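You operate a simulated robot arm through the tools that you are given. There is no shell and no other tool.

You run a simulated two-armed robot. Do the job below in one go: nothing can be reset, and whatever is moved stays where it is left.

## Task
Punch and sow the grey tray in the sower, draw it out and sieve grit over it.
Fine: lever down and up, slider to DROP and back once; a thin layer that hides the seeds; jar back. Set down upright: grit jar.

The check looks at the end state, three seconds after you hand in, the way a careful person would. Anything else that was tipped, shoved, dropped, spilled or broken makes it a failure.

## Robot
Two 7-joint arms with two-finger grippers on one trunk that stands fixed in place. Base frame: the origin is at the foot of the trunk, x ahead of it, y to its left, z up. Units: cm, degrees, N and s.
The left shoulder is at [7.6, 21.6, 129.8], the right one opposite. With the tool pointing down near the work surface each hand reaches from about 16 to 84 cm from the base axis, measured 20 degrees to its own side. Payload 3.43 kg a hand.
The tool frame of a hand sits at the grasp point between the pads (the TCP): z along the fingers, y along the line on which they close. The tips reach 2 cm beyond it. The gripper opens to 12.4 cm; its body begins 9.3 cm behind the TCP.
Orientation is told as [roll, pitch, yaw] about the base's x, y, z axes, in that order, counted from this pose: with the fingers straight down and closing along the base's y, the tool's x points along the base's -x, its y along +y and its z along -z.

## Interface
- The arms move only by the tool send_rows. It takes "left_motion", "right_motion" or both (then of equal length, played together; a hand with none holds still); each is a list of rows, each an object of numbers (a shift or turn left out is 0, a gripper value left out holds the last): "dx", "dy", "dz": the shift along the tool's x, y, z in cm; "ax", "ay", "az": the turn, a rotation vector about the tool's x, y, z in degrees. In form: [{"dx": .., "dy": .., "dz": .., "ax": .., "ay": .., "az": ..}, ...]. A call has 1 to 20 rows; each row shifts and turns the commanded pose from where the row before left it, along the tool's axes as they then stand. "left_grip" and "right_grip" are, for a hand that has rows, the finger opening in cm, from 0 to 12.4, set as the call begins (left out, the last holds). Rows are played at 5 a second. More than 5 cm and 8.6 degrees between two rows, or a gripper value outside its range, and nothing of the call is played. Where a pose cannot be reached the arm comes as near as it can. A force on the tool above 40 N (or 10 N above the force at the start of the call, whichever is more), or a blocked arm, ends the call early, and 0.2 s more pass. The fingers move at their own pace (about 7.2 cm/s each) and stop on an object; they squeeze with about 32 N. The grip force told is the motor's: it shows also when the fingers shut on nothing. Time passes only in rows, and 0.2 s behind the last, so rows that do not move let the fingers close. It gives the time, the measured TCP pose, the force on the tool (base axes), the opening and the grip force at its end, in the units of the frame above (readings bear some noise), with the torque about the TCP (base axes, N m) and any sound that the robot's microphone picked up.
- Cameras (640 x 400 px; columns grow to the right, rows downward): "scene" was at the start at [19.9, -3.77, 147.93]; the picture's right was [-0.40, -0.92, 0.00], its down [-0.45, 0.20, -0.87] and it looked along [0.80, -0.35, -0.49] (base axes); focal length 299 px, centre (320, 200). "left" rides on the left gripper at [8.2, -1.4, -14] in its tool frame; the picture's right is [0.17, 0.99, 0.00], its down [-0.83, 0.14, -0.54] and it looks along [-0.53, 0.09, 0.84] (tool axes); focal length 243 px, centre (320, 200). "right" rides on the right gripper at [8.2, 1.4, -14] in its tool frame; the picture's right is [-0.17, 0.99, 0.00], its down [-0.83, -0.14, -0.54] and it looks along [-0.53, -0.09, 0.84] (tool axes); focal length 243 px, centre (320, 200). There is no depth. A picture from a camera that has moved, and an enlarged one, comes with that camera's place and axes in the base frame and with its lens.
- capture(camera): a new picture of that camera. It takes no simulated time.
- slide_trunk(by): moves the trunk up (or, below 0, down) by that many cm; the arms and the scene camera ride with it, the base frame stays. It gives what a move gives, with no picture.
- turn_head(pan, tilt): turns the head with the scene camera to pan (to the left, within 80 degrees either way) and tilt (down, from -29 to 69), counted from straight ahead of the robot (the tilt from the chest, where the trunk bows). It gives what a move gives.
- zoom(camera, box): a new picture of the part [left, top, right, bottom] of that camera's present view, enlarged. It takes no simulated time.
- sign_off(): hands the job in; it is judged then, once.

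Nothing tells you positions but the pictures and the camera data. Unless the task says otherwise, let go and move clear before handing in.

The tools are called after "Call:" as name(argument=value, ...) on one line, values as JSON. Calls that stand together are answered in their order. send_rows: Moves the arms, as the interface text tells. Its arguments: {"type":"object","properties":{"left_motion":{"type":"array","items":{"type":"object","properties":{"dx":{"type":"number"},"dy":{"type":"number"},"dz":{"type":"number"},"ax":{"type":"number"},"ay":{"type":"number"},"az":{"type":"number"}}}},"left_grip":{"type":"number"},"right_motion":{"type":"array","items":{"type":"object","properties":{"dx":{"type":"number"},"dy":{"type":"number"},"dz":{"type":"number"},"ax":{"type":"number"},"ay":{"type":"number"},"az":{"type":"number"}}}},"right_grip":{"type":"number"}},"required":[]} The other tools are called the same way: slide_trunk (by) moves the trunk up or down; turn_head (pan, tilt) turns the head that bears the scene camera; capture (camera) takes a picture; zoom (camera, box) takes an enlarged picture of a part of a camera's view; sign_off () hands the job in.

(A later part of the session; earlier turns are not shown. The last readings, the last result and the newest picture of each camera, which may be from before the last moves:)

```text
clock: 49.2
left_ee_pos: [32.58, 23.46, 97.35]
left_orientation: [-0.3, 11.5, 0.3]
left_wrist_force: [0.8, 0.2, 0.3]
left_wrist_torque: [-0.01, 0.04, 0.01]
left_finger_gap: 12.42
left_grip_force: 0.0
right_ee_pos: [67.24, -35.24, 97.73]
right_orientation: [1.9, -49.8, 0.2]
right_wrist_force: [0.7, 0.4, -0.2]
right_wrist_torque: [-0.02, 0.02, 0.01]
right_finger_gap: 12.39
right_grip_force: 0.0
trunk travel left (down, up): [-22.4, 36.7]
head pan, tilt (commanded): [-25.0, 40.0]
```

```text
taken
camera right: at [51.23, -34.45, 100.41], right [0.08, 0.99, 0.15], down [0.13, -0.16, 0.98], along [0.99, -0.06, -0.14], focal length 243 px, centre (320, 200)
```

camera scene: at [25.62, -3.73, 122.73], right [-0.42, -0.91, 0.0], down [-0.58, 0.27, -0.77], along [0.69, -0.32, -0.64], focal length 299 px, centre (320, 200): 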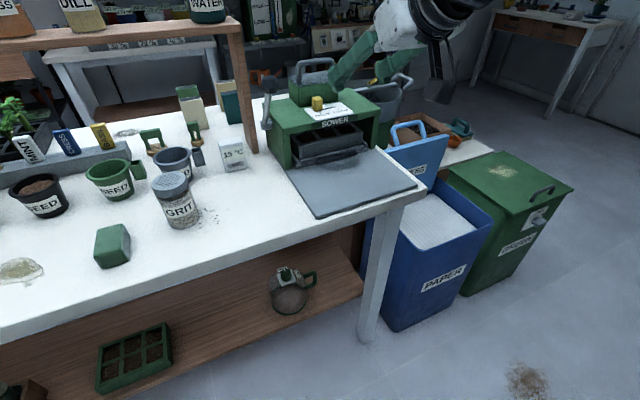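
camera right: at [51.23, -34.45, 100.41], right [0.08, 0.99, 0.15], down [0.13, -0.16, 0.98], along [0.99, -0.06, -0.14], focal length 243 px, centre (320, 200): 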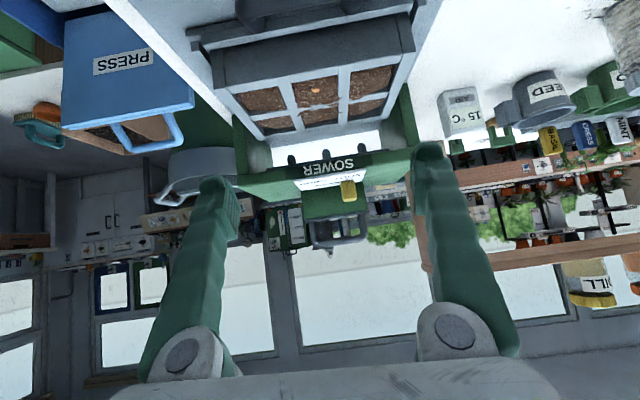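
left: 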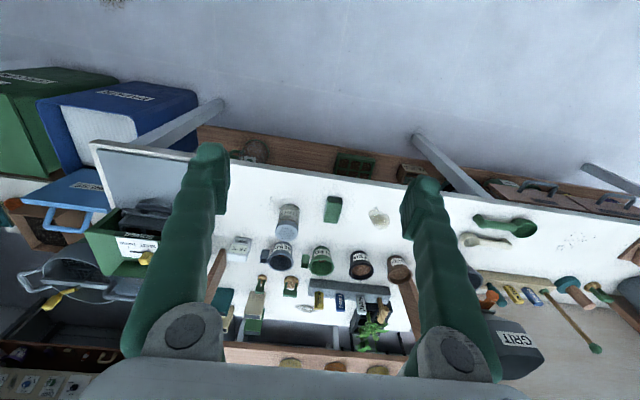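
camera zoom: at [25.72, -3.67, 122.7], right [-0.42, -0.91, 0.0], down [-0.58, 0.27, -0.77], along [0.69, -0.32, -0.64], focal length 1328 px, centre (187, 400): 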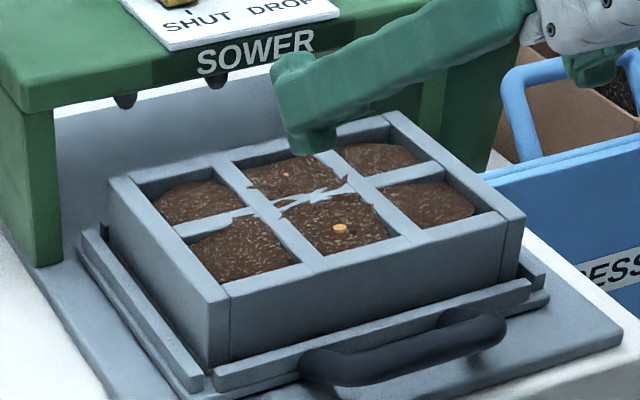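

Two seeds are visible from this angle, in the centre cells. I'll raise the hand and point its camera down over the tray to see all six cells.

Call:
send_rows(right_motion=[{"dx": -0.85, "dz": -3.65}, {"dx": -0.85, "dz": -3.65}, {"dx": -0.85, "dz": -3.65}, {"dx": -0.85, "dz": -3.65}, {"ay": 8.3}, {"ay": 8.3}, {"ay": 8.3}, {"ay": 8.3}])

Call:
capture(camera="right")

Call:
zoom(camera="scene", box=[290, 110, 410, 200])

```text
clock: 51.0
left_ee_pos: [32.62, 23.54, 97.3]
left_orientation: [-0.3, 11.5, 0.4]
left_wrist_force: [0.4, -1.0, -0.2]
left_wrist_torque: [-0.02, 0.02, 0.02]
left_finger_gap: 12.4
left_grip_force: 0.1
right_ee_pos: [58.59, -35.39, 109.45]
right_orientation: [1.3, -16.6, 1.4]
right_wrist_force: [-0.6, 0.1, 0.6]
right_wrist_torque: [-0.01, 0.03, -0.01]
right_finger_gap: 12.4
right_grip_force: 0.0
trunk travel left (down, up): [-22.4, 36.7]
head pan, tilt (commanded): [-25.0, 40.0]
```

```text
taken
camera right: at [46.59, -34.65, 120.63], right [0.13, 0.99, 0.07], down [0.65, -0.14, 0.75], along [0.75, -0.05, -0.66], focal length 243 px, centre (320, 200)
```

right: 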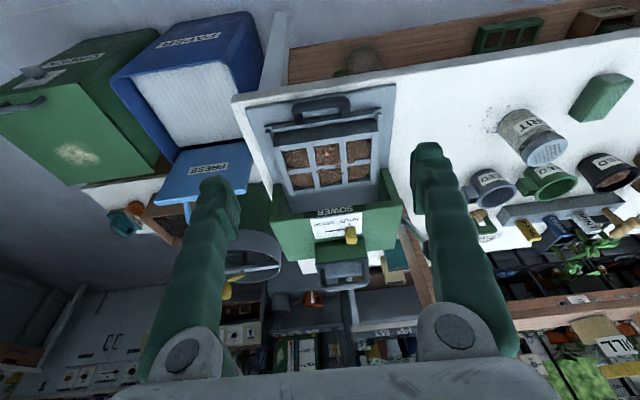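

```text
4.44 times, centred on (350, 155) of scene
camera zoom: at [25.78, -3.65, 122.69], right [-0.42, -0.91, 0.0], down [-0.58, 0.27, -0.77], along [0.69, -0.32, -0.64], focal length 1328 px, centre (187, 400)
```

zoom: 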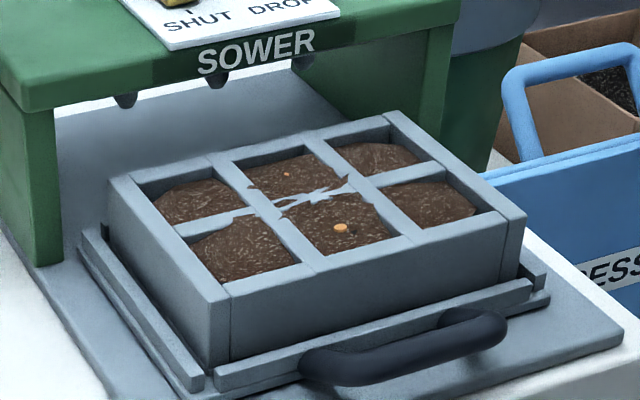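

Call:
zoom(camera="right", box=[255, 90, 405, 200])

```text
3.64 times, centred on (330, 145) of right
camera zoom: at [46.59, -34.65, 120.63], right [0.13, 0.99, 0.07], down [0.65, -0.14, 0.75], along [0.75, -0.05, -0.66], focal length 882 px, centre (284, 400)
```

zoom: 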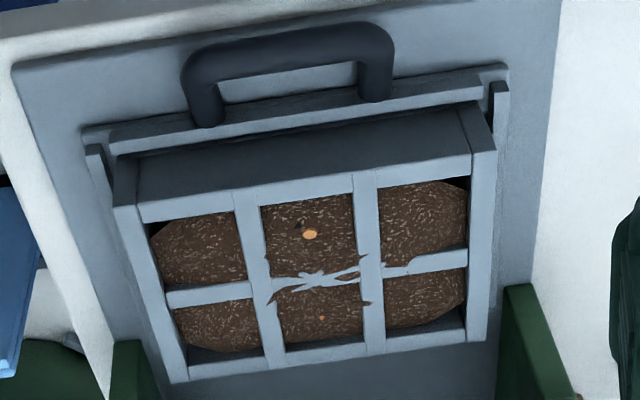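

Call:
zoom(camera="right", box=[275, 130, 345, 185])

Call:
zoom(camera="right", box=[320, 130, 390, 185])

Call:
zoom(camera="scene", box=[310, 135, 380, 180])

```text
7.27 times, centred on (310, 158) of right
camera zoom: at [46.59, -34.65, 120.63], right [0.13, 0.99, 0.07], down [0.65, -0.14, 0.75], along [0.75, -0.05, -0.66], focal length 1764 px, centre (393, 509)
```

zoom: 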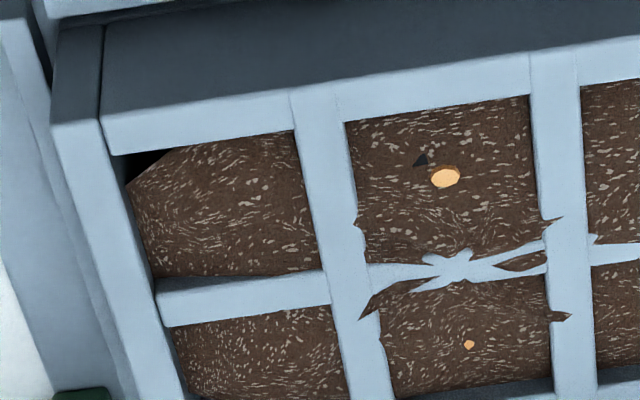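

```text
7.27 times, centred on (355, 158) of right
camera zoom: at [46.59, -34.65, 120.63], right [0.13, 0.99, 0.07], down [0.65, -0.14, 0.75], along [0.75, -0.05, -0.66], focal length 1764 px, centre (66, 509)
```

zoom: 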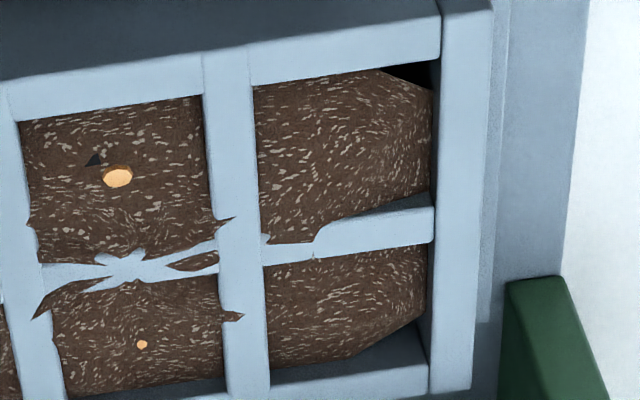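

```text
8.89 times, centred on (345, 158) of scene
camera zoom: at [25.78, -3.65, 122.69], right [-0.42, -0.91, 0.0], down [-0.58, 0.27, -0.77], along [0.69, -0.32, -0.64], focal length 2656 px, centre (98, 578)
```

zoom: 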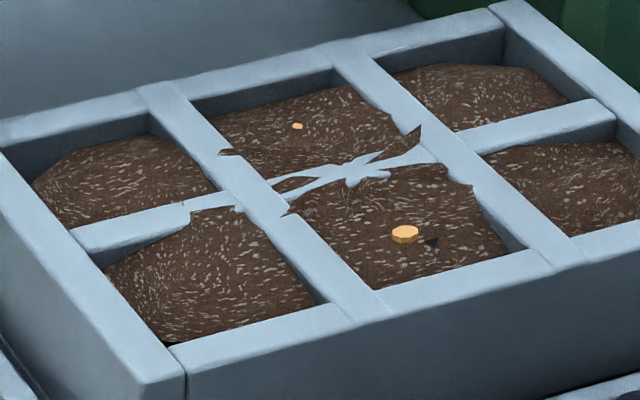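

The holes and seeds mostly sit under the soil surface, with two showing, and the sower stages are complete. The tray top spans x 70.5–82.8, y -26 to -43, at z≈86.7. Before taking the jar, I test in free air how far the right wrist can roll with the hand horizontal.

Call:
send_rows(right_motion=[{"ay": -8.5}, {"ay": -8.5}, {"ay": -8.5}, {"ay": -8.5}, {"ay": -8.5}, {"ay": -8.5}, {"ay": -8.5}, {"ay": -8.5}])

Call:
send_rows(right_motion=[{"az": 8.5}, {"az": 8.5}, {"az": 8.5}, {"az": 8.5}, {"az": 8.5}, {"az": 8.5}, {"az": 8.5}, {"az": 8.5}, {"az": 8.5}, {"az": 8.5}])

Call:
send_rows(right_motion=[{"az": 8.5}, {"az": 8.5}, {"az": 8.5}, {"az": 8.5}, {"az": 8.5}, {"az": 8.5}, {"az": 8.5}, {"az": 8.5}, {"az": 8.5}, {"az": 8.5}])

```text
clock: 52.8
left_ee_pos: [32.64, 23.43, 97.3]
left_orientation: [-0.3, 11.6, 0.4]
left_wrist_force: [0.6, 0.3, 0.1]
left_wrist_torque: [-0.02, 0.03, 0.02]
left_finger_gap: 12.39
left_grip_force: 0.1
right_ee_pos: [61.74, -35.15, 109.99]
right_orientation: [1.9, -72.5, 1.5]
right_wrist_force: [0.4, 0.6, -0.9]
right_wrist_torque: [-0.01, 0.03, -0.06]
right_finger_gap: 12.4
right_grip_force: 0.0
right hand out of reach, approached as far as the arm can: row 6, 7, 8
trunk travel left (down, up): [-22.4, 36.7]
head pan, tilt (commanded): [-25.0, 40.0]
```

```text
clock: 55.0
left_ee_pos: [32.66, 23.36, 97.3]
left_orientation: [-0.2, 11.6, 0.4]
left_wrist_force: [0.0, 0.0, -1.0]
left_wrist_torque: [0.0, 0.03, -0.03]
left_finger_gap: 12.4
left_grip_force: 0.0
right_ee_pos: [57.5, -47.26, 95.55]
right_orientation: [73.8, -5.7, -85.3]
right_wrist_force: [-1.0, -1.2, 0.2]
right_wrist_torque: [0.0, -0.03, 0.01]
right_finger_gap: 12.42
right_grip_force: 0.0
right hand out of reach, approached as far as the arm can: row 3, 4, 5, 6, 7, 8, 9, 10
trunk travel left (down, up): [-22.4, 36.7]
head pan, tilt (commanded): [-25.0, 40.0]
```

```text
clock: 57.2
left_ee_pos: [32.4, 23.28, 97.34]
left_orientation: [-0.2, 11.4, 0.3]
left_wrist_force: [1.3, -0.2, 0.8]
left_wrist_torque: [0.01, -0.05, -0.05]
left_finger_gap: 12.41
left_grip_force: 0.1
right_ee_pos: [50.26, -41.99, 78.13]
right_orientation: [65.5, 44.8, -106.3]
right_wrist_force: [-0.5, -0.4, -0.9]
right_wrist_torque: [-0.01, -0.03, -0.02]
right_finger_gap: 12.4
right_grip_force: 0.0
right hand out of reach, approached as far as the arm can: row 1, 2, 3, 4, 5, 6, 7, 8, 9, 10
trunk travel left (down, up): [-22.4, 36.7]
head pan, tilt (commanded): [-25.0, 40.0]
```

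The arm wandered off target when I rolled it that way. I'll check where it is before going on.

Call:
capture(camera="scene")

Call:
capture(camera="right")

```text
taken
camera scene: at [25.62, -3.78, 122.72], right [-0.42, -0.91, 0.0], down [-0.58, 0.27, -0.77], along [0.69, -0.32, -0.64], focal length 299 px, centre (320, 200)
```

scene: 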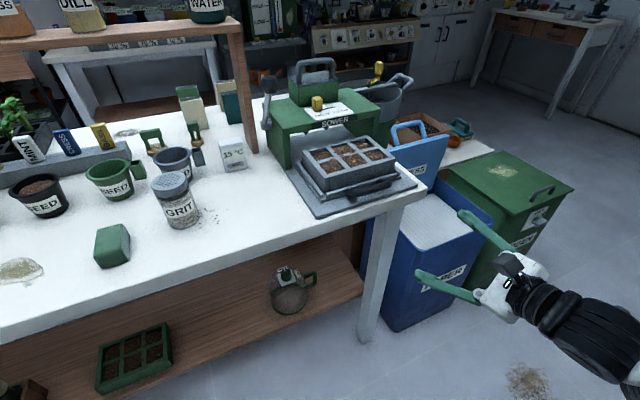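

```text
taken
camera right: at [38.76, -37.67, 88.95], right [0.18, -0.84, 0.52], down [-0.71, -0.48, -0.52], along [0.68, -0.28, -0.68], focal length 243 px, centre (320, 200)
```

right: 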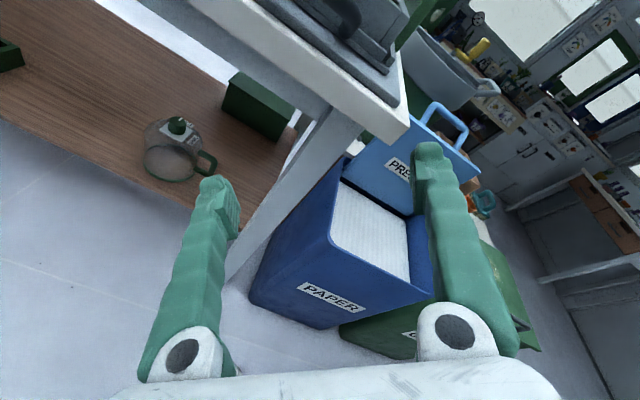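

Nothing was touched. The hand is actually pointing forward with about 135° of roll, so rolling itself is possible and only the close-in position was bad. I'll raise it in free space and test this orientation further forward.

Call:
send_rows(right_motion=[{"dx": 2.82, "dy": 2.6, "dz": -1.16}, {"dx": 2.82, "dy": 2.6, "dz": -1.16}, {"dx": 2.82, "dy": 2.6, "dz": -1.16}])

```text
clock: 58.0
left_ee_pos: [32.47, 23.34, 97.4]
left_orientation: [-0.3, 11.6, 0.5]
left_wrist_force: [0.2, 0.2, -0.1]
left_wrist_torque: [0.0, 0.01, -0.01]
left_finger_gap: 12.43
left_grip_force: 0.1
right_ee_pos: [50.23, -41.7, 78.19]
right_orientation: [65.5, 44.7, -106.6]
right_wrist_force: [-0.1, 0.4, 0.3]
right_wrist_torque: [-0.01, 0.03, 0.02]
right_finger_gap: 12.4
right_grip_force: 0.1
right hand out of reach, approached as far as the arm can: row 1, 2, 3
trunk travel left (down, up): [-22.4, 36.7]
head pan, tilt (commanded): [-25.0, 40.0]
```

Call:
send_rows(right_motion=[{"dx": 0.6, "dy": 0.65, "dz": 2.86}, {"dx": 0.6, "dy": 0.65, "dz": 2.86}])

Call:
send_rows(right_motion=[{"az": -8}, {"az": -8}, {"az": -8}, {"az": -8}])

```text
clock: 58.6
left_ee_pos: [32.49, 23.42, 97.39]
left_orientation: [-0.4, 11.5, 0.4]
left_wrist_force: [-0.1, 0.0, -0.1]
left_wrist_torque: [0.01, -0.01, 0.01]
left_finger_gap: 12.4
left_grip_force: 0.1
right_ee_pos: [50.23, -41.82, 78.12]
right_orientation: [65.3, 44.7, -106.5]
right_wrist_force: [0.2, -0.1, -0.8]
right_wrist_torque: [0.04, 0.02, 0.02]
right_finger_gap: 12.42
right_grip_force: 0.0
right hand out of reach, approached as far as the arm can: row 1, 2
trunk travel left (down, up): [-22.4, 36.7]
head pan, tilt (commanded): [-25.0, 40.0]
```

```text
clock: 59.6
left_ee_pos: [32.48, 23.44, 97.32]
left_orientation: [-0.2, 11.6, 0.3]
left_wrist_force: [-0.3, -0.8, -0.1]
left_wrist_torque: [0.01, 0.0, 0.02]
left_finger_gap: 12.42
left_grip_force: 0.1
right_ee_pos: [50.26, -41.81, 77.97]
right_orientation: [72.2, 14.7, -93.2]
right_wrist_force: [0.0, 0.1, -0.4]
right_wrist_torque: [0.0, 0.02, -0.02]
right_finger_gap: 12.41
right_grip_force: 0.1
trunk travel left (down, up): [-22.4, 36.7]
head pan, tilt (commanded): [-25.0, 40.0]
```

Call:
send_rows(right_motion=[{"dx": 1.0, "dy": 3.7, "dz": -1.18}, {"dx": 1.0, "dy": 3.7, "dz": -1.18}, {"dx": 1.0, "dy": 3.7, "dz": -1.18}])

```text
clock: 60.4
left_ee_pos: [32.35, 23.42, 97.26]
left_orientation: [-0.2, 11.4, 0.3]
left_wrist_force: [0.6, 0.0, 0.4]
left_wrist_torque: [0.03, -0.04, 0.03]
left_finger_gap: 12.41
left_grip_force: 0.0
right_ee_pos: [51.86, -43.53, 81.19]
right_orientation: [72.3, 14.7, -93.1]
right_wrist_force: [-1.0, 0.1, 0.2]
right_wrist_torque: [0.02, -0.01, 0.0]
right_finger_gap: 12.41
right_grip_force: 0.0
right hand out of reach, approached as far as the arm can: row 1, 2, 3
trunk travel left (down, up): [-22.4, 36.7]
head pan, tilt (commanded): [-25.0, 40.0]
```

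Call:
send_rows(right_motion=[{"az": -8}, {"az": -8}, {"az": -8}, {"az": -8}, {"az": -8}, {"az": -8}, {"az": -8}, {"az": -8}])

Call:
capture(camera="scene")

```text
clock: 62.2
left_ee_pos: [32.45, 23.43, 97.43]
left_orientation: [-0.2, 11.5, 0.4]
left_wrist_force: [-0.1, 0.1, 0.3]
left_wrist_torque: [-0.03, 0.0, -0.02]
left_finger_gap: 12.41
left_grip_force: 0.1
right_ee_pos: [51.86, -43.75, 80.9]
right_orientation: [64.8, -45.8, -69.8]
right_wrist_force: [0.0, -1.4, -0.1]
right_wrist_torque: [0.02, 0.0, 0.02]
right_finger_gap: 12.4
right_grip_force: 0.0
trunk travel left (down, up): [-22.4, 36.7]
head pan, tilt (commanded): [-25.0, 40.0]
```

```text
taken
camera scene: at [25.66, -3.73, 122.72], right [-0.42, -0.91, 0.0], down [-0.58, 0.27, -0.77], along [0.69, -0.32, -0.64], focal length 299 px, centre (320, 200)
```

scene: 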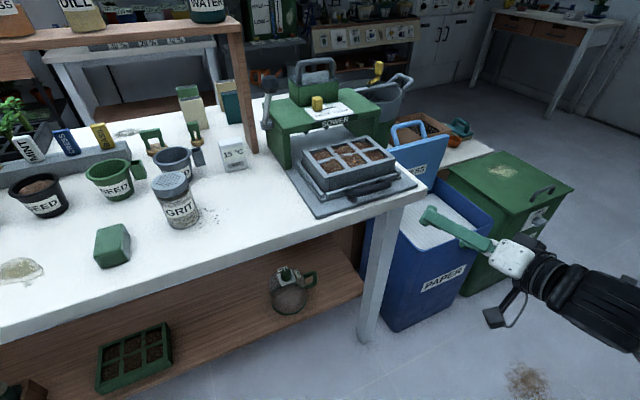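

Call:
send_rows(right_motion=[{"az": -8}, {"az": -8}, {"az": -8}, {"az": -8}, {"az": -8}])

```text
clock: 63.4
left_ee_pos: [32.61, 23.34, 97.31]
left_orientation: [-0.3, 11.4, 0.4]
left_wrist_force: [-0.2, -0.7, 0.2]
left_wrist_torque: [0.01, -0.04, 0.01]
left_finger_gap: 12.4
left_grip_force: 0.1
right_ee_pos: [51.98, -43.81, 80.8]
right_orientation: [4.3, -72.7, -3.1]
right_wrist_force: [-0.8, 0.2, -0.1]
right_wrist_torque: [-0.01, 0.0, 0.02]
right_finger_gap: 12.38
right_grip_force: 0.0
trunk travel left (down, up): [-22.4, 36.7]
head pan, tilt (commanded): [-25.0, 40.0]
```

Call:
send_rows(right_motion=[{"dx": -3.82, "dz": -1.19}, {"dx": -3.82, "dz": -1.19}, {"dx": -3.82, "dz": -1.19}, {"dx": -3.82, "dz": -1.19}, {"dx": -3.82, "dz": -1.19}, {"dx": -3.82, "dz": -1.19}])

```text
clock: 64.8
left_ee_pos: [32.62, 23.31, 97.31]
left_orientation: [-0.2, 11.5, 0.5]
left_wrist_force: [0.1, -1.0, -0.4]
left_wrist_torque: [0.05, 0.06, 0.02]
left_finger_gap: 12.41
left_grip_force: 0.0
right_ee_pos: [57.22, -47.91, 99.25]
right_orientation: [6.4, -70.9, -5.3]
right_wrist_force: [2.2, -0.6, 10.6]
right_wrist_torque: [-0.06, 1.31, 0.01]
right_finger_gap: 12.39
right_grip_force: 0.1
right hand out of reach, approached as far as the arm can: row 1, 2, 3, 4, 5
trunk travel left (down, up): [-22.4, 36.7]
head pan, tilt (commanded): [-25.0, 40.0]
```

Call:
capture(camera="scene")

Call:
send_rows(right_motion=[{}])

```text
taken
camera scene: at [25.79, -3.76, 122.69], right [-0.42, -0.91, 0.0], down [-0.58, 0.27, -0.77], along [0.69, -0.32, -0.64], focal length 299 px, centre (320, 200)
```

scene: 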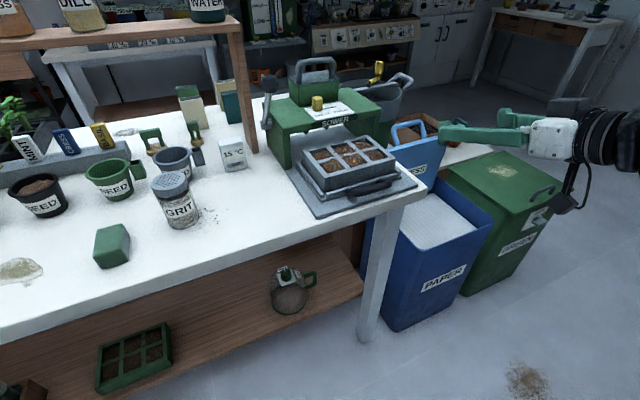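

```text
clock: 65.2
left_ee_pos: [32.66, 23.18, 97.28]
left_orientation: [-0.2, 11.5, 0.3]
left_wrist_force: [0.8, -0.7, 0.2]
left_wrist_torque: [-0.02, 0.01, -0.02]
left_finger_gap: 12.39
left_grip_force: 0.0
right_ee_pos: [57.37, -47.86, 100.82]
right_orientation: [4.9, -72.6, -3.5]
right_wrist_force: [-0.1, -0.5, -0.7]
right_wrist_torque: [-0.01, -0.01, 0.01]
right_finger_gap: 12.42
right_grip_force: 0.1
trunk travel left (down, up): [-22.4, 36.7]
head pan, tilt (commanded): [-25.0, 40.0]
```

Call:
send_rows(right_motion=[{"dx": -1.48, "dy": 1.98, "dz": 2.6}, {"dx": -1.48, "dy": 1.98, "dz": 2.6}, {"dx": -1.48, "dy": 1.98, "dz": 2.6}, {"dx": -1.48, "dy": 1.98, "dz": 2.6}, {"dx": -1.48, "dy": 1.98, "dz": 2.6}])

Call:
send_rows(right_motion=[{"az": -8}, {"az": -8}, {"az": -8}])

```text
clock: 66.4
left_ee_pos: [32.49, 23.34, 97.29]
left_orientation: [-0.3, 11.5, 0.4]
left_wrist_force: [-0.7, 0.8, -0.1]
left_wrist_torque: [0.01, 0.02, -0.02]
left_finger_gap: 12.39
left_grip_force: 0.0
right_ee_pos: [71.68, -37.88, 104.29]
right_orientation: [4.4, -72.7, -3.4]
right_wrist_force: [0.1, 0.2, 0.5]
right_wrist_torque: [0.01, -0.02, -0.05]
right_finger_gap: 12.39
right_grip_force: 0.0
trunk travel left (down, up): [-22.4, 36.7]
head pan, tilt (commanded): [-25.0, 40.0]
```

```text
clock: 67.2
left_ee_pos: [32.62, 23.44, 97.34]
left_orientation: [-0.3, 11.6, 0.5]
left_wrist_force: [0.4, 0.4, 0.4]
left_wrist_torque: [0.01, 0.0, 0.01]
left_finger_gap: 12.41
left_grip_force: 0.0
right_ee_pos: [71.69, -37.88, 104.3]
right_orientation: [-51.2, -61.8, 56.2]
right_wrist_force: [-0.1, 0.0, -1.1]
right_wrist_torque: [-0.01, 0.02, -0.01]
right_finger_gap: 12.38
right_grip_force: 0.1
trunk travel left (down, up): [-22.4, 36.7]
head pan, tilt (commanded): [-25.0, 40.0]
```

Call:
send_rows(right_motion=[{"az": -8}, {"az": -8}, {"az": -8}, {"az": -8}])

Call:
send_rows(right_motion=[{"az": -8}, {"az": -8}, {"az": -8}, {"az": -8}])

Call:
send_rows(right_motion=[{"az": -8}, {"az": -8}, {"az": -8}])

```text
clock: 68.2
left_ee_pos: [32.54, 23.42, 97.44]
left_orientation: [-0.3, 11.4, 0.4]
left_wrist_force: [0.5, 0.3, 0.3]
left_wrist_torque: [0.0, 0.02, 0.03]
left_finger_gap: 12.4
left_grip_force: 0.2
right_ee_pos: [71.8, -37.68, 104.31]
right_orientation: [-69.2, -33.6, 79.7]
right_wrist_force: [-0.1, -0.1, -0.2]
right_wrist_torque: [0.0, 0.05, 0.01]
right_finger_gap: 12.4
right_grip_force: 0.1
trunk travel left (down, up): [-22.4, 36.7]
head pan, tilt (commanded): [-25.0, 40.0]
```

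```text
clock: 69.2
left_ee_pos: [32.55, 23.34, 97.38]
left_orientation: [-0.3, 11.4, 0.5]
left_wrist_force: [-1.0, 0.6, 0.6]
left_wrist_torque: [0.0, -0.02, -0.02]
left_finger_gap: 12.4
left_grip_force: 0.1
right_ee_pos: [71.92, -37.65, 104.2]
right_orientation: [-72.7, -3.1, 90.4]
right_wrist_force: [-0.4, -1.0, 0.0]
right_wrist_torque: [0.03, 0.02, 0.01]
right_finger_gap: 12.39
right_grip_force: 0.1
trunk travel left (down, up): [-22.4, 36.7]
head pan, tilt (commanded): [-25.0, 40.0]
```

```text
clock: 70.0
left_ee_pos: [32.48, 23.29, 97.2]
left_orientation: [-0.3, 11.6, 0.5]
left_wrist_force: [0.4, 0.0, 0.0]
left_wrist_torque: [-0.01, 0.01, 0.0]
left_finger_gap: 12.41
left_grip_force: 0.0
right_ee_pos: [71.82, -37.64, 104.23]
right_orientation: [-71.7, 19.7, 97.8]
right_wrist_force: [-0.1, -0.3, -0.3]
right_wrist_torque: [-0.01, 0.06, -0.02]
right_finger_gap: 12.41
right_grip_force: 0.0
trunk travel left (down, up): [-22.4, 36.7]
head pan, tilt (commanded): [-25.0, 40.0]
```

Rolling the other way works at the extended pose, with the position holding. I continue to see how far it goes.

Call:
send_rows(right_motion=[{"az": -8}, {"az": -8}, {"az": -8}])

Call:
send_rows(right_motion=[{"az": -8}, {"az": -8}])

Call:
send_rows(right_motion=[{"az": -8}, {"az": -8}])

```text
clock: 70.8
left_ee_pos: [32.53, 23.4, 97.35]
left_orientation: [-0.3, 11.4, 0.4]
left_wrist_force: [-0.6, 0.5, -0.7]
left_wrist_torque: [0.02, -0.01, 0.02]
left_finger_gap: 12.41
left_grip_force: 0.1
right_ee_pos: [71.78, -37.71, 104.19]
right_orientation: [-66.4, 42.2, 107.8]
right_wrist_force: [-0.2, -0.2, 0.2]
right_wrist_torque: [-0.03, -0.01, 0.01]
right_finger_gap: 12.42
right_grip_force: 0.1
trunk travel left (down, up): [-22.4, 36.7]
head pan, tilt (commanded): [-25.0, 40.0]
```

```text
clock: 71.4
left_ee_pos: [32.51, 23.35, 97.28]
left_orientation: [-0.3, 11.4, 0.5]
left_wrist_force: [-0.2, -0.1, 0.0]
left_wrist_torque: [0.0, -0.02, -0.01]
left_finger_gap: 12.39
left_grip_force: 0.1
right_ee_pos: [71.89, -37.68, 104.22]
right_orientation: [-57.7, 56.3, 119.2]
right_wrist_force: [0.0, -0.5, 1.0]
right_wrist_torque: [-0.01, 0.03, -0.03]
right_finger_gap: 12.39
right_grip_force: 0.1
trunk travel left (down, up): [-22.4, 36.7]
head pan, tilt (commanded): [-25.0, 40.0]
```

```text
clock: 72.0
left_ee_pos: [32.53, 23.31, 97.36]
left_orientation: [-0.2, 11.5, 0.4]
left_wrist_force: [0.8, 0.1, -0.5]
left_wrist_torque: [-0.01, -0.04, 0.01]
left_finger_gap: 12.38
left_grip_force: 0.1
right_ee_pos: [71.87, -37.47, 104.29]
right_orientation: [-36.7, 68.2, 142.7]
right_wrist_force: [0.0, -0.2, 1.2]
right_wrist_torque: [0.01, 0.0, 0.02]
right_finger_gap: 12.4
right_grip_force: 0.1
trunk travel left (down, up): [-22.4, 36.7]
head pan, tilt (commanded): [-25.0, 40.0]
```

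Call:
send_rows(right_motion=[{"az": -8}, {"ay": 6}, {"ay": 6}])

Call:
send_rows(right_motion=[{"ay": 6}, {"ay": 6}])

Call:
capture(camera="scene")

Call:
capture(camera="right")

```text
clock: 72.8
left_ee_pos: [32.51, 23.38, 97.39]
left_orientation: [-0.1, 11.6, 0.4]
left_wrist_force: [-0.1, 0.8, 0.7]
left_wrist_torque: [0.02, -0.01, 0.0]
left_finger_gap: 12.39
left_grip_force: 0.0
right_ee_pos: [71.9, -37.7, 104.13]
right_orientation: [-45.2, 82.6, 134.8]
right_wrist_force: [-0.2, 0.6, -0.4]
right_wrist_torque: [0.0, 0.03, 0.04]
right_finger_gap: 12.4
right_grip_force: 0.0
trunk travel left (down, up): [-22.4, 36.7]
head pan, tilt (commanded): [-25.0, 40.0]
```

```text
clock: 73.4
left_ee_pos: [32.58, 23.49, 97.31]
left_orientation: [-0.3, 11.6, 0.4]
left_wrist_force: [-0.6, -0.4, -0.8]
left_wrist_torque: [-0.06, 0.0, 0.0]
left_finger_gap: 12.38
left_grip_force: 0.0
right_ee_pos: [71.9, -37.52, 103.99]
right_orientation: [-142.8, 82.0, 36.7]
right_wrist_force: [0.1, 0.0, 1.0]
right_wrist_torque: [0.01, 0.11, 0.07]
right_finger_gap: 12.39
right_grip_force: 0.0
trunk travel left (down, up): [-22.4, 36.7]
head pan, tilt (commanded): [-25.0, 40.0]
```

```text
taken
camera scene: at [25.75, -3.68, 122.7], right [-0.42, -0.91, 0.0], down [-0.58, 0.27, -0.77], along [0.69, -0.32, -0.64], focal length 299 px, centre (320, 200)
```

scene: 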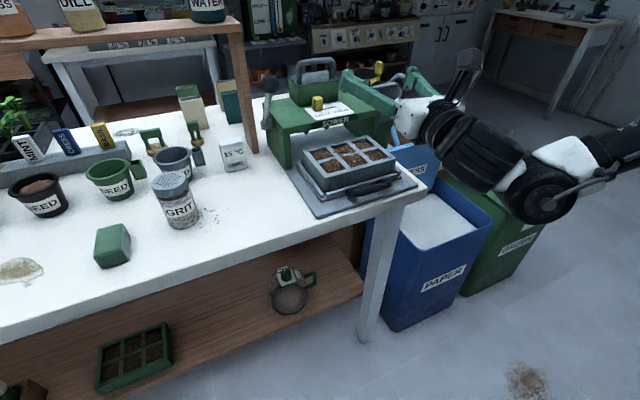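

```text
taken
camera right: at [57.03, -39.48, 110.46], right [0.02, -0.97, -0.25], down [-0.44, 0.22, -0.87], along [0.9, 0.12, -0.43], focal length 243 px, centre (320, 200)
```

right: 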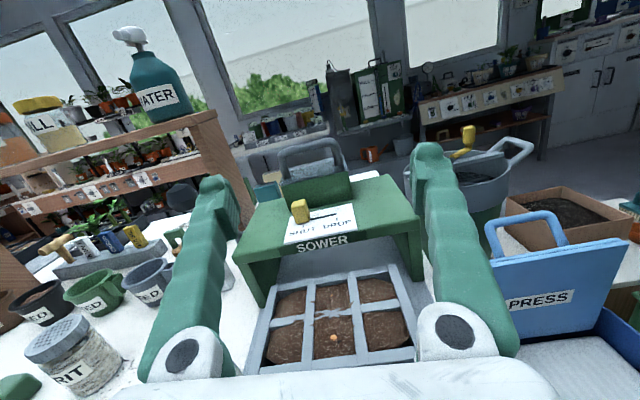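

With the camera on top I have a good upright view over the tray, and the rolled orientation holds position. I'll test that the pouring position over the far cells can be reached with an empty hand.

Call:
send_rows(right_motion=[{"dx": -3.0, "dy": -0.6, "dz": 2.34}, {"dx": -3.0, "dy": -0.6, "dz": 2.34}, {"dx": -2.0, "dy": -0.4, "dz": 1.6}], right_grip=6.5)

Call:
send_rows(right_motion=[{"ay": 5}, {"ay": 5}])

Call:
capture(camera="right")

Call:
capture(camera="scene")

```text
clock: 74.2
left_ee_pos: [32.52, 23.39, 97.27]
left_orientation: [-0.3, 11.5, 0.4]
left_wrist_force: [-0.4, -0.5, -0.2]
left_wrist_torque: [0.02, 0.03, -0.03]
left_finger_gap: 12.41
left_grip_force: 0.1
right_ee_pos: [78.95, -35.4, 97.15]
right_orientation: [-141.6, 81.5, 37.9]
right_wrist_force: [0.6, 0.8, -0.6]
right_wrist_torque: [0.04, 0.01, -0.02]
right_finger_gap: 6.5
right_grip_force: 0.1
trunk travel left (down, up): [-22.4, 36.7]
head pan, tilt (commanded): [-25.0, 40.0]
```

```text
clock: 74.8
left_ee_pos: [32.46, 23.22, 97.37]
left_orientation: [-0.2, 11.6, 0.3]
left_wrist_force: [0.4, -0.7, 0.0]
left_wrist_torque: [-0.02, -0.06, 0.02]
left_finger_gap: 12.41
left_grip_force: 0.1
right_ee_pos: [78.91, -35.41, 97.23]
right_orientation: [-162.1, 72.4, 16.8]
right_wrist_force: [0.0, -1.2, -0.5]
right_wrist_torque: [0.03, 0.01, 0.02]
right_finger_gap: 6.5
right_grip_force: 0.1
trunk travel left (down, up): [-22.4, 36.7]
head pan, tilt (commanded): [-25.0, 40.0]
```

```text
taken
camera right: at [63.07, -37.21, 100.92], right [0.04, -0.97, -0.25], down [-0.28, 0.23, -0.93], along [0.96, 0.11, -0.26], focal length 243 px, centre (320, 200)
```

right: 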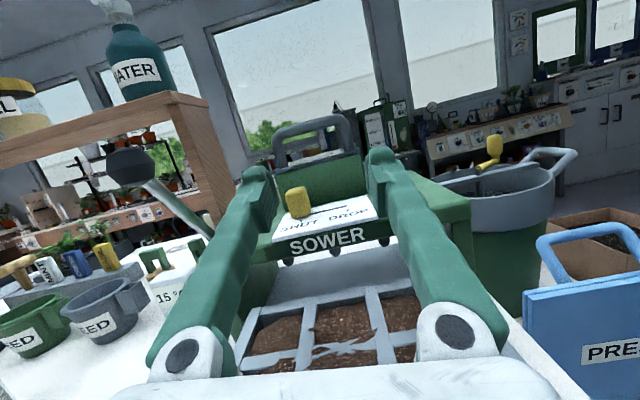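

```text
taken
camera scene: at [25.68, -3.83, 122.71], right [-0.42, -0.91, 0.0], down [-0.58, 0.27, -0.77], along [0.69, -0.32, -0.64], focal length 299 px, centre (320, 200)
```

scene: 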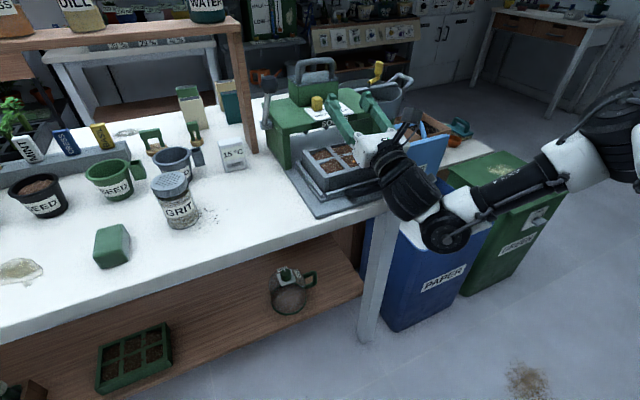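

The far pouring position is reachable. I go back up, undo the pitch and roll, and head for the jar in a camera-below grip, so that rolling it later inverts the jar.

Call:
send_rows(right_motion=[{"dx": 3.4, "dy": 0.43, "dz": -2.1}, {"dx": 3.4, "dy": 0.43, "dz": -2.1}, {"dx": 3.4, "dy": 0.43, "dz": -2.1}, {"ay": -8}, {"ay": -8}, {"ay": -8}, {"ay": -8}])

Call:
send_rows(right_motion=[{"az": 8}, {"az": 8}, {"az": 8}, {"az": 8}, {"az": 8}, {"az": 8}, {"az": 8}, {"az": 8}, {"az": 8}, {"az": 8}])

Call:
send_rows(right_motion=[{"az": 8}, {"az": 8}, {"az": 8}, {"az": 8}, {"az": 8}, {"az": 8}, {"az": 8}, {"az": 8}, {"az": 8}, {"az": 8}])

```text
clock: 76.6
left_ee_pos: [32.63, 23.27, 97.37]
left_orientation: [-0.2, 11.5, 0.4]
left_wrist_force: [-0.1, -0.1, -0.1]
left_wrist_torque: [0.07, 0.01, -0.02]
left_finger_gap: 12.39
left_grip_force: 0.1
right_ee_pos: [70.5, -34.65, 107.82]
right_orientation: [-56.7, 75.6, 127.8]
right_wrist_force: [-0.2, -0.5, -0.2]
right_wrist_torque: [0.01, -0.02, 0.01]
right_finger_gap: 6.5
right_grip_force: 0.1
right hand out of reach, approached as far as the arm can: row 6
trunk travel left (down, up): [-22.4, 36.7]
head pan, tilt (commanded): [-25.0, 40.0]
stopped in row 7 (right hand): the arm was blocked; the commanded pose is now the measured one
```

```text
clock: 78.8
left_ee_pos: [32.64, 23.35, 97.34]
left_orientation: [-0.4, 11.5, 0.3]
left_wrist_force: [-0.3, -0.7, -1.0]
left_wrist_torque: [0.02, -0.02, 0.03]
left_finger_gap: 12.4
left_grip_force: 0.1
right_ee_pos: [70.45, -34.52, 107.98]
right_orientation: [-82.2, -2.2, 95.1]
right_wrist_force: [-0.7, -1.2, 0.6]
right_wrist_torque: [0.0, -0.02, 0.02]
right_finger_gap: 6.5
right_grip_force: 0.1
trunk travel left (down, up): [-22.4, 36.7]
head pan, tilt (commanded): [-25.0, 40.0]
```

```text
clock: 81.0
left_ee_pos: [32.41, 23.49, 97.42]
left_orientation: [-0.3, 11.5, 0.5]
left_wrist_force: [0.9, -0.1, -0.4]
left_wrist_torque: [0.05, 0.01, 0.01]
left_finger_gap: 12.43
left_grip_force: 0.2
right_ee_pos: [70.49, -34.53, 107.87]
right_orientation: [-44.4, -78.9, 50.3]
right_wrist_force: [0.5, -0.1, -0.2]
right_wrist_torque: [0.0, 0.02, -0.03]
right_finger_gap: 6.5
right_grip_force: 0.2
trunk travel left (down, up): [-22.4, 36.7]
head pan, tilt (commanded): [-25.0, 40.0]
```

Call:
capture(camera="scene")

Call:
capture(camera="right")

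```text
taken
camera scene: at [25.69, -3.72, 122.71], right [-0.42, -0.91, 0.0], down [-0.58, 0.27, -0.77], along [0.69, -0.32, -0.64], focal length 299 px, centre (320, 200)
```

scene: 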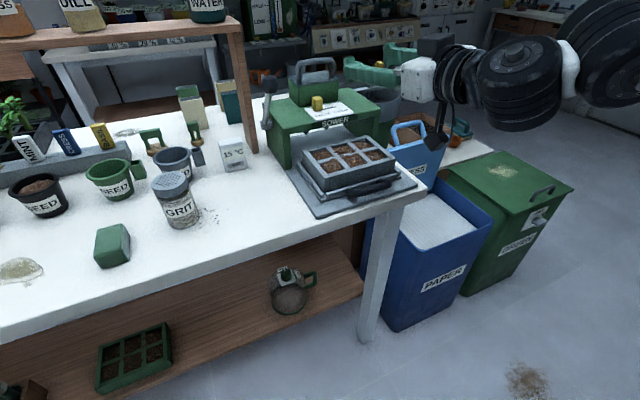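

```text
taken
camera right: at [55.42, -35.7, 101.44], right [-0.09, 1.0, 0.03], down [-0.41, -0.07, 0.91], along [0.91, 0.07, 0.42], focal length 243 px, centre (320, 200)
```

right: 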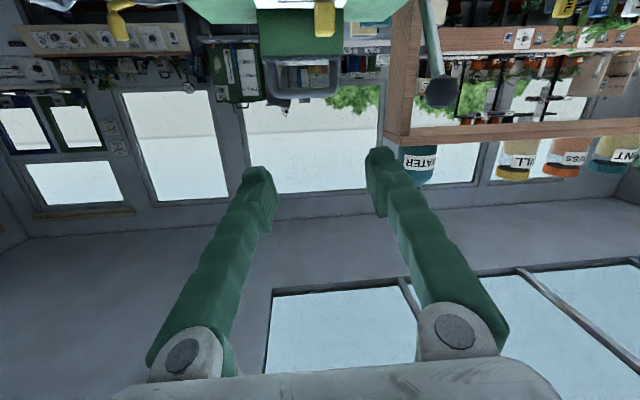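

Call:
send_rows(right_motion=[{"az": 8.4}, {"ay": 7.4}, {"ay": 7.4}, {"ay": 7.4}])

Call:
send_rows(right_motion=[{"ax": -5.8, "az": -3.4}, {"ax": -5.8, "az": -3.4}, {"ax": -5.8, "az": -3.4}])

```text
clock: 82.0
left_ee_pos: [32.56, 23.4, 97.35]
left_orientation: [-0.4, 11.5, 0.4]
left_wrist_force: [-0.2, 0.3, 0.6]
left_wrist_torque: [0.0, -0.04, -0.01]
left_finger_gap: 12.4
left_grip_force: 0.0
right_ee_pos: [70.51, -34.52, 107.87]
right_orientation: [0.9, -59.8, 4.5]
right_wrist_force: [0.1, 0.2, -0.1]
right_wrist_torque: [-0.04, -0.01, -0.05]
right_finger_gap: 6.51
right_grip_force: 0.1
trunk travel left (down, up): [-22.4, 36.7]
head pan, tilt (commanded): [-25.0, 40.0]
```

```text
clock: 82.8
left_ee_pos: [32.57, 23.27, 97.35]
left_orientation: [-0.1, 11.5, 0.5]
left_wrist_force: [0.4, 0.2, 0.1]
left_wrist_torque: [0.01, -0.01, -0.02]
left_finger_gap: 12.4
left_grip_force: 0.0
right_ee_pos: [70.45, -34.6, 107.74]
right_orientation: [0.8, -60.1, 25.0]
right_wrist_force: [0.2, -0.2, 0.3]
right_wrist_torque: [0.04, 0.0, 0.0]
right_finger_gap: 6.51
right_grip_force: 0.0
trunk travel left (down, up): [-22.4, 36.7]
head pan, tilt (commanded): [-25.0, 40.0]
```

Call:
send_rows(right_motion=[{"dx": 0.256, "dy": 3.81, "dz": 1.49}, {"dx": 0.256, "dy": 3.81, "dz": 1.49}, {"dx": 0.256, "dy": 3.81, "dz": 1.49}, {"dx": 0.256, "dy": 3.81, "dz": 1.49}])

Call:
send_rows(right_motion=[{"dx": 0.256, "dy": 3.81, "dz": 1.49}, {"dx": 0.256, "dy": 3.81, "dz": 1.49}])

```text
clock: 83.8
left_ee_pos: [32.54, 23.54, 97.34]
left_orientation: [-0.3, 11.5, 0.5]
left_wrist_force: [0.7, 0.4, 0.6]
left_wrist_torque: [-0.03, -0.03, 0.01]
left_finger_gap: 12.39
left_grip_force: 0.0
right_ee_pos: [68.0, -18.66, 104.17]
right_orientation: [0.6, -60.0, 25.0]
right_wrist_force: [-0.8, 0.1, 0.3]
right_wrist_torque: [-0.03, -0.01, -0.01]
right_finger_gap: 6.49
right_grip_force: 0.0
trunk travel left (down, up): [-22.4, 36.7]
head pan, tilt (commanded): [-25.0, 40.0]
```

```text
clock: 84.4
left_ee_pos: [32.67, 23.33, 97.31]
left_orientation: [-0.2, 11.4, 0.4]
left_wrist_force: [-0.5, -0.7, -0.4]
left_wrist_torque: [0.05, 0.01, -0.02]
left_finger_gap: 12.4
left_grip_force: 0.0
right_ee_pos: [66.87, -10.93, 102.05]
right_orientation: [1.0, -60.0, 24.7]
right_wrist_force: [-0.2, 0.1, -0.9]
right_wrist_torque: [0.02, 0.02, 0.01]
right_finger_gap: 6.52
right_grip_force: 0.0
trunk travel left (down, up): [-22.4, 36.7]
head pan, tilt (commanded): [-25.0, 40.0]
```

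Call:
send_rows(right_motion=[{"dx": 1.93, "dy": 2.46, "dz": 2.7}, {"dx": 1.93, "dy": 2.46, "dz": 2.7}, {"dx": 1.93, "dy": 2.46, "dz": 2.7}], right_grip=9.5)

Call:
capture(camera="right")

Call:
turn_head(pan=-5, tilt=40)

Call:
capture(camera="scene")

```text
clock: 85.2
left_ee_pos: [32.55, 23.39, 97.39]
left_orientation: [-0.3, 11.4, 0.4]
left_wrist_force: [-0.2, -0.3, 0.1]
left_wrist_torque: [-0.03, 0.01, -0.03]
left_finger_gap: 12.44
left_grip_force: 0.0
right_ee_pos: [67.06, -7.43, 97.58]
right_orientation: [0.6, -60.0, 25.1]
right_wrist_force: [-0.4, 0.6, 1.2]
right_wrist_torque: [-0.03, 0.01, -0.01]
right_finger_gap: 9.51
right_grip_force: 0.0
right hand out of reach, approached as far as the arm can: row 2, 3
trunk travel left (down, up): [-22.4, 36.7]
head pan, tilt (commanded): [-25.0, 40.0]
```

```text
taken
camera right: at [51.75, -13.22, 97.54], right [-0.35, 0.92, 0.15], down [0.01, -0.15, 0.99], along [0.94, 0.35, 0.04], focal length 243 px, centre (320, 200)
```

right: 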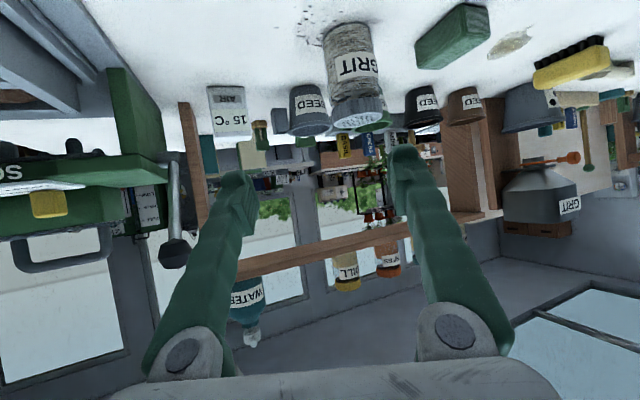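

```text
clock: 86.0
left_ee_pos: [32.51, 23.37, 97.4]
left_orientation: [-0.4, 11.5, 0.5]
left_wrist_force: [0.2, -0.5, -0.6]
left_wrist_torque: [-0.01, 0.0, 0.0]
left_finger_gap: 12.41
left_grip_force: 0.0
right_ee_pos: [66.98, -7.46, 97.51]
right_orientation: [0.7, -60.1, 25.0]
right_wrist_force: [-0.4, 1.1, 0.4]
right_wrist_torque: [0.01, 0.03, 0.02]
right_finger_gap: 9.49
right_grip_force: 0.0
trunk travel left (down, up): [-22.4, 36.7]
head pan, tilt (commanded): [-5.0, 40.0]
```

```text
taken
camera scene: at [26.45, -0.88, 122.71], right [-0.09, -1.0, 0.0], down [-0.64, 0.06, -0.77], along [0.76, -0.07, -0.64], focal length 299 px, centre (320, 200)
```

scene: 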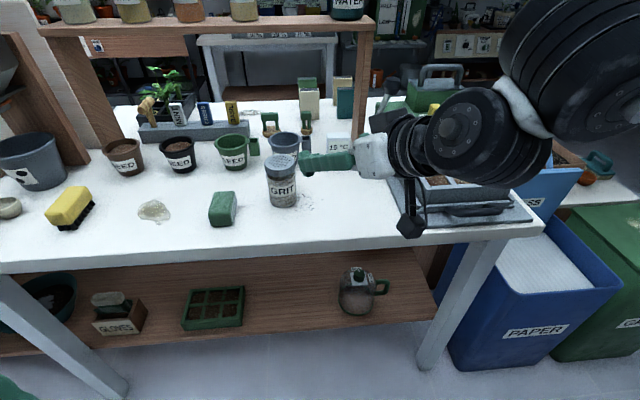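

Call:
send_rows(right_motion=[{"ax": -6.5, "az": -3.75}, {"ax": -6.5, "az": -3.75}])

Call:
send_rows(right_motion=[{"dx": 1.93, "dy": 2.46, "dz": 2.7}, {"dx": 1.93, "dy": 2.46, "dz": 2.7}])

```text
clock: 86.7
left_ee_pos: [32.59, 23.36, 97.32]
left_orientation: [-0.3, 11.5, 0.4]
left_wrist_force: [0.8, 1.1, 0.3]
left_wrist_torque: [-0.01, -0.03, 0.02]
left_finger_gap: 12.41
left_grip_force: 0.1
right_ee_pos: [67.25, -7.46, 97.56]
right_orientation: [0.6, -60.1, 40.2]
right_wrist_force: [0.1, -0.3, -0.1]
right_wrist_torque: [0.0, 0.01, -0.03]
right_finger_gap: 9.51
right_grip_force: 0.1
trunk travel left (down, up): [-22.4, 36.7]
head pan, tilt (commanded): [-5.0, 40.0]
```

```text
clock: 87.2
left_ee_pos: [32.59, 23.45, 97.37]
left_orientation: [-0.3, 11.5, 0.5]
left_wrist_force: [-0.1, -0.1, -0.2]
left_wrist_torque: [0.06, 0.05, -0.01]
left_finger_gap: 12.38
left_grip_force: 0.2
right_ee_pos: [66.0, -2.14, 91.55]
right_orientation: [0.8, -60.0, 39.8]
right_wrist_force: [-0.3, 0.4, 0.5]
right_wrist_torque: [0.0, 0.07, 0.0]
right_finger_gap: 9.52
right_grip_force: 0.0
trunk travel left (down, up): [-22.4, 36.7]
head pan, tilt (commanded): [-5.0, 40.0]
```

Call:
send_rows(right_motion=[{"ay": 5}])

Call:
capture(camera="right")

Call:
zoom(camera="scene", box=[210, 110, 350, 220])

```text
clock: 87.7
left_ee_pos: [32.54, 23.29, 97.4]
left_orientation: [-0.3, 11.6, 0.5]
left_wrist_force: [0.5, -0.2, 0.5]
left_wrist_torque: [0.0, 0.03, -0.01]
left_finger_gap: 12.39
left_grip_force: 0.1
right_ee_pos: [66.15, -2.11, 91.55]
right_orientation: [0.4, -55.0, 40.2]
right_wrist_force: [0.6, -0.4, -0.4]
right_wrist_torque: [0.03, 0.05, 0.02]
right_finger_gap: 9.49
right_grip_force: 0.2
trunk travel left (down, up): [-22.4, 36.7]
head pan, tilt (commanded): [-5.0, 40.0]
```

```text
taken
camera right: at [52.91, -11.63, 92.85], right [-0.57, 0.81, 0.14], down [0.12, -0.09, 0.99], along [0.81, 0.58, -0.05], focal length 243 px, centre (320, 200)
```

right: 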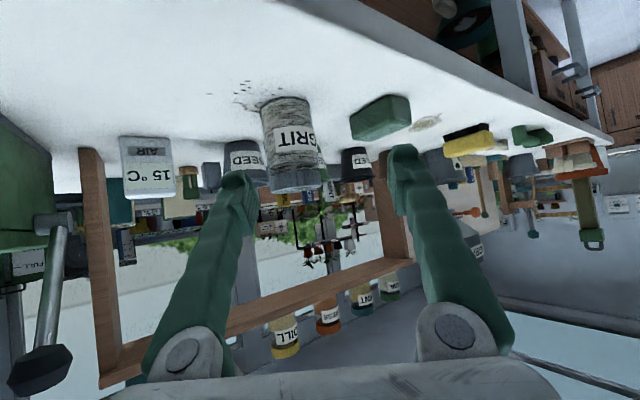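

```text
3.64 times, centred on (280, 165) of scene
camera zoom: at [26.56, -0.86, 122.68], right [-0.09, -1.0, 0.0], down [-0.64, 0.06, -0.77], along [0.76, -0.07, -0.64], focal length 1087 px, centre (466, 327)
```

zoom: 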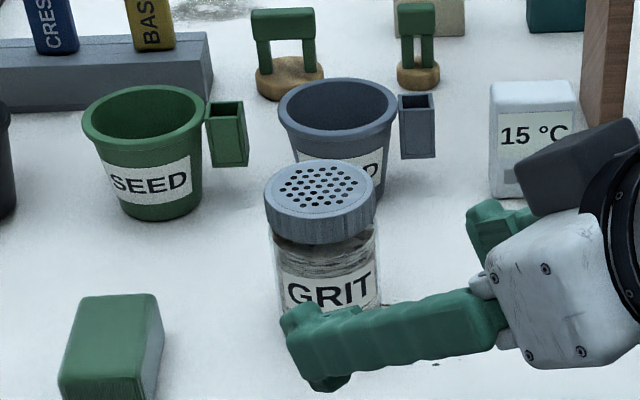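

Call:
send_rows(right_motion=[{"dx": -0.4, "dy": -1.9, "dz": 1.5}, {"dx": -0.4, "dy": -1.9, "dz": 1.5}], right_grip=8.6)

Call:
capture(camera="right")

Call:
zoom(camera="scene", box=[210, 110, 350, 220])

```text
clock: 88.2
left_ee_pos: [32.59, 23.32, 97.46]
left_orientation: [-0.1, 11.4, 0.4]
left_wrist_force: [0.0, -0.9, 0.1]
left_wrist_torque: [-0.02, 0.0, 0.02]
left_finger_gap: 12.4
left_grip_force: 0.1
right_ee_pos: [70.9, -3.1, 90.52]
right_orientation: [0.7, -55.3, 40.0]
right_wrist_force: [0.8, -0.5, -0.1]
right_wrist_torque: [0.0, -0.01, 0.0]
right_finger_gap: 8.6
right_grip_force: 0.1
trunk travel left (down, up): [-22.4, 36.7]
head pan, tilt (commanded): [-5.0, 40.0]
```

```text
taken
camera right: at [57.63, -12.65, 91.77], right [-0.57, 0.81, 0.14], down [0.12, -0.09, 0.99], along [0.81, 0.58, -0.05], focal length 243 px, centre (320, 200)
```

right: 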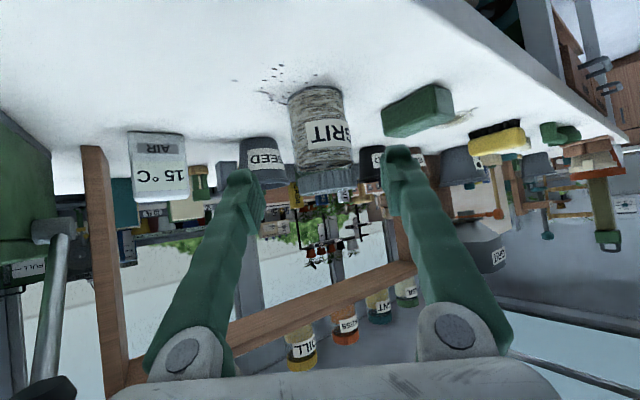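

```text
3.64 times, centred on (280, 165) of scene
camera zoom: at [26.49, -0.91, 122.7], right [-0.09, -1.0, 0.0], down [-0.64, 0.06, -0.77], along [0.76, -0.07, -0.64], focal length 1087 px, centre (466, 327)
```

zoom: 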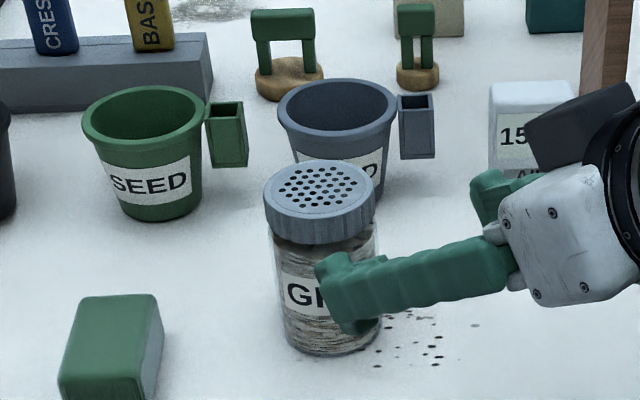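

The jar is lined up with the tool axis. I advance toward it along the approach direction.

Call:
send_rows(right_motion=[{"dz": 3}, {"dz": 3}])

Call:
capture(camera="right")

Call:
zoom(camera="scene", box=[210, 110, 350, 220])

```text
clock: 88.8
left_ee_pos: [32.49, 23.41, 97.55]
left_orientation: [-0.2, 11.4, 0.4]
left_wrist_force: [0.0, -0.1, -0.5]
left_wrist_torque: [-0.01, -0.04, 0.04]
left_finger_gap: 12.39
left_grip_force: 0.1
right_ee_pos: [72.95, -2.99, 88.6]
right_orientation: [0.5, -55.2, 40.3]
right_wrist_force: [-0.7, -0.1, -0.1]
right_wrist_torque: [-0.06, -0.03, -0.05]
right_finger_gap: 8.61
right_grip_force: 0.0
right hand out of reach, approached as far as the arm can: row 1, 2
trunk travel left (down, up): [-22.4, 36.7]
head pan, tilt (commanded): [-5.0, 40.0]
```

```text
taken
camera right: at [59.76, -12.44, 89.92], right [-0.57, 0.81, 0.14], down [0.12, -0.09, 0.99], along [0.81, 0.58, -0.04], focal length 243 px, centre (320, 200)
```

right: 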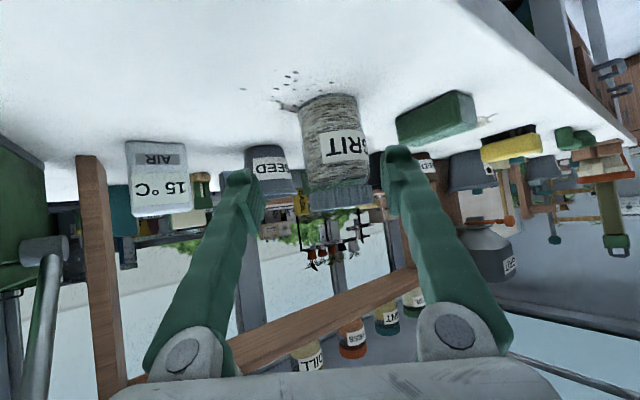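

```text
3.64 times, centred on (280, 165) of scene
camera zoom: at [26.35, -0.82, 122.74], right [-0.09, -1.0, 0.0], down [-0.64, 0.06, -0.77], along [0.76, -0.07, -0.64], focal length 1087 px, centre (466, 327)
```

zoom: 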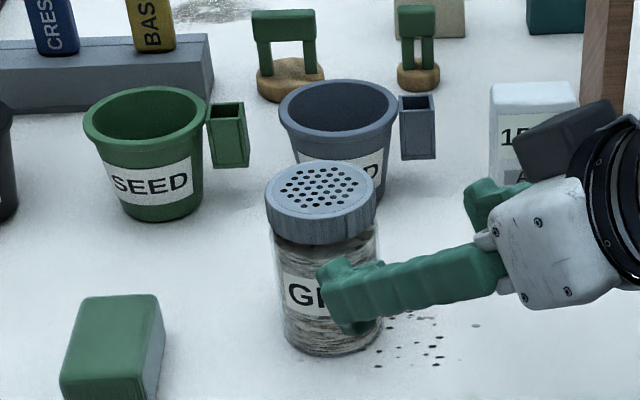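

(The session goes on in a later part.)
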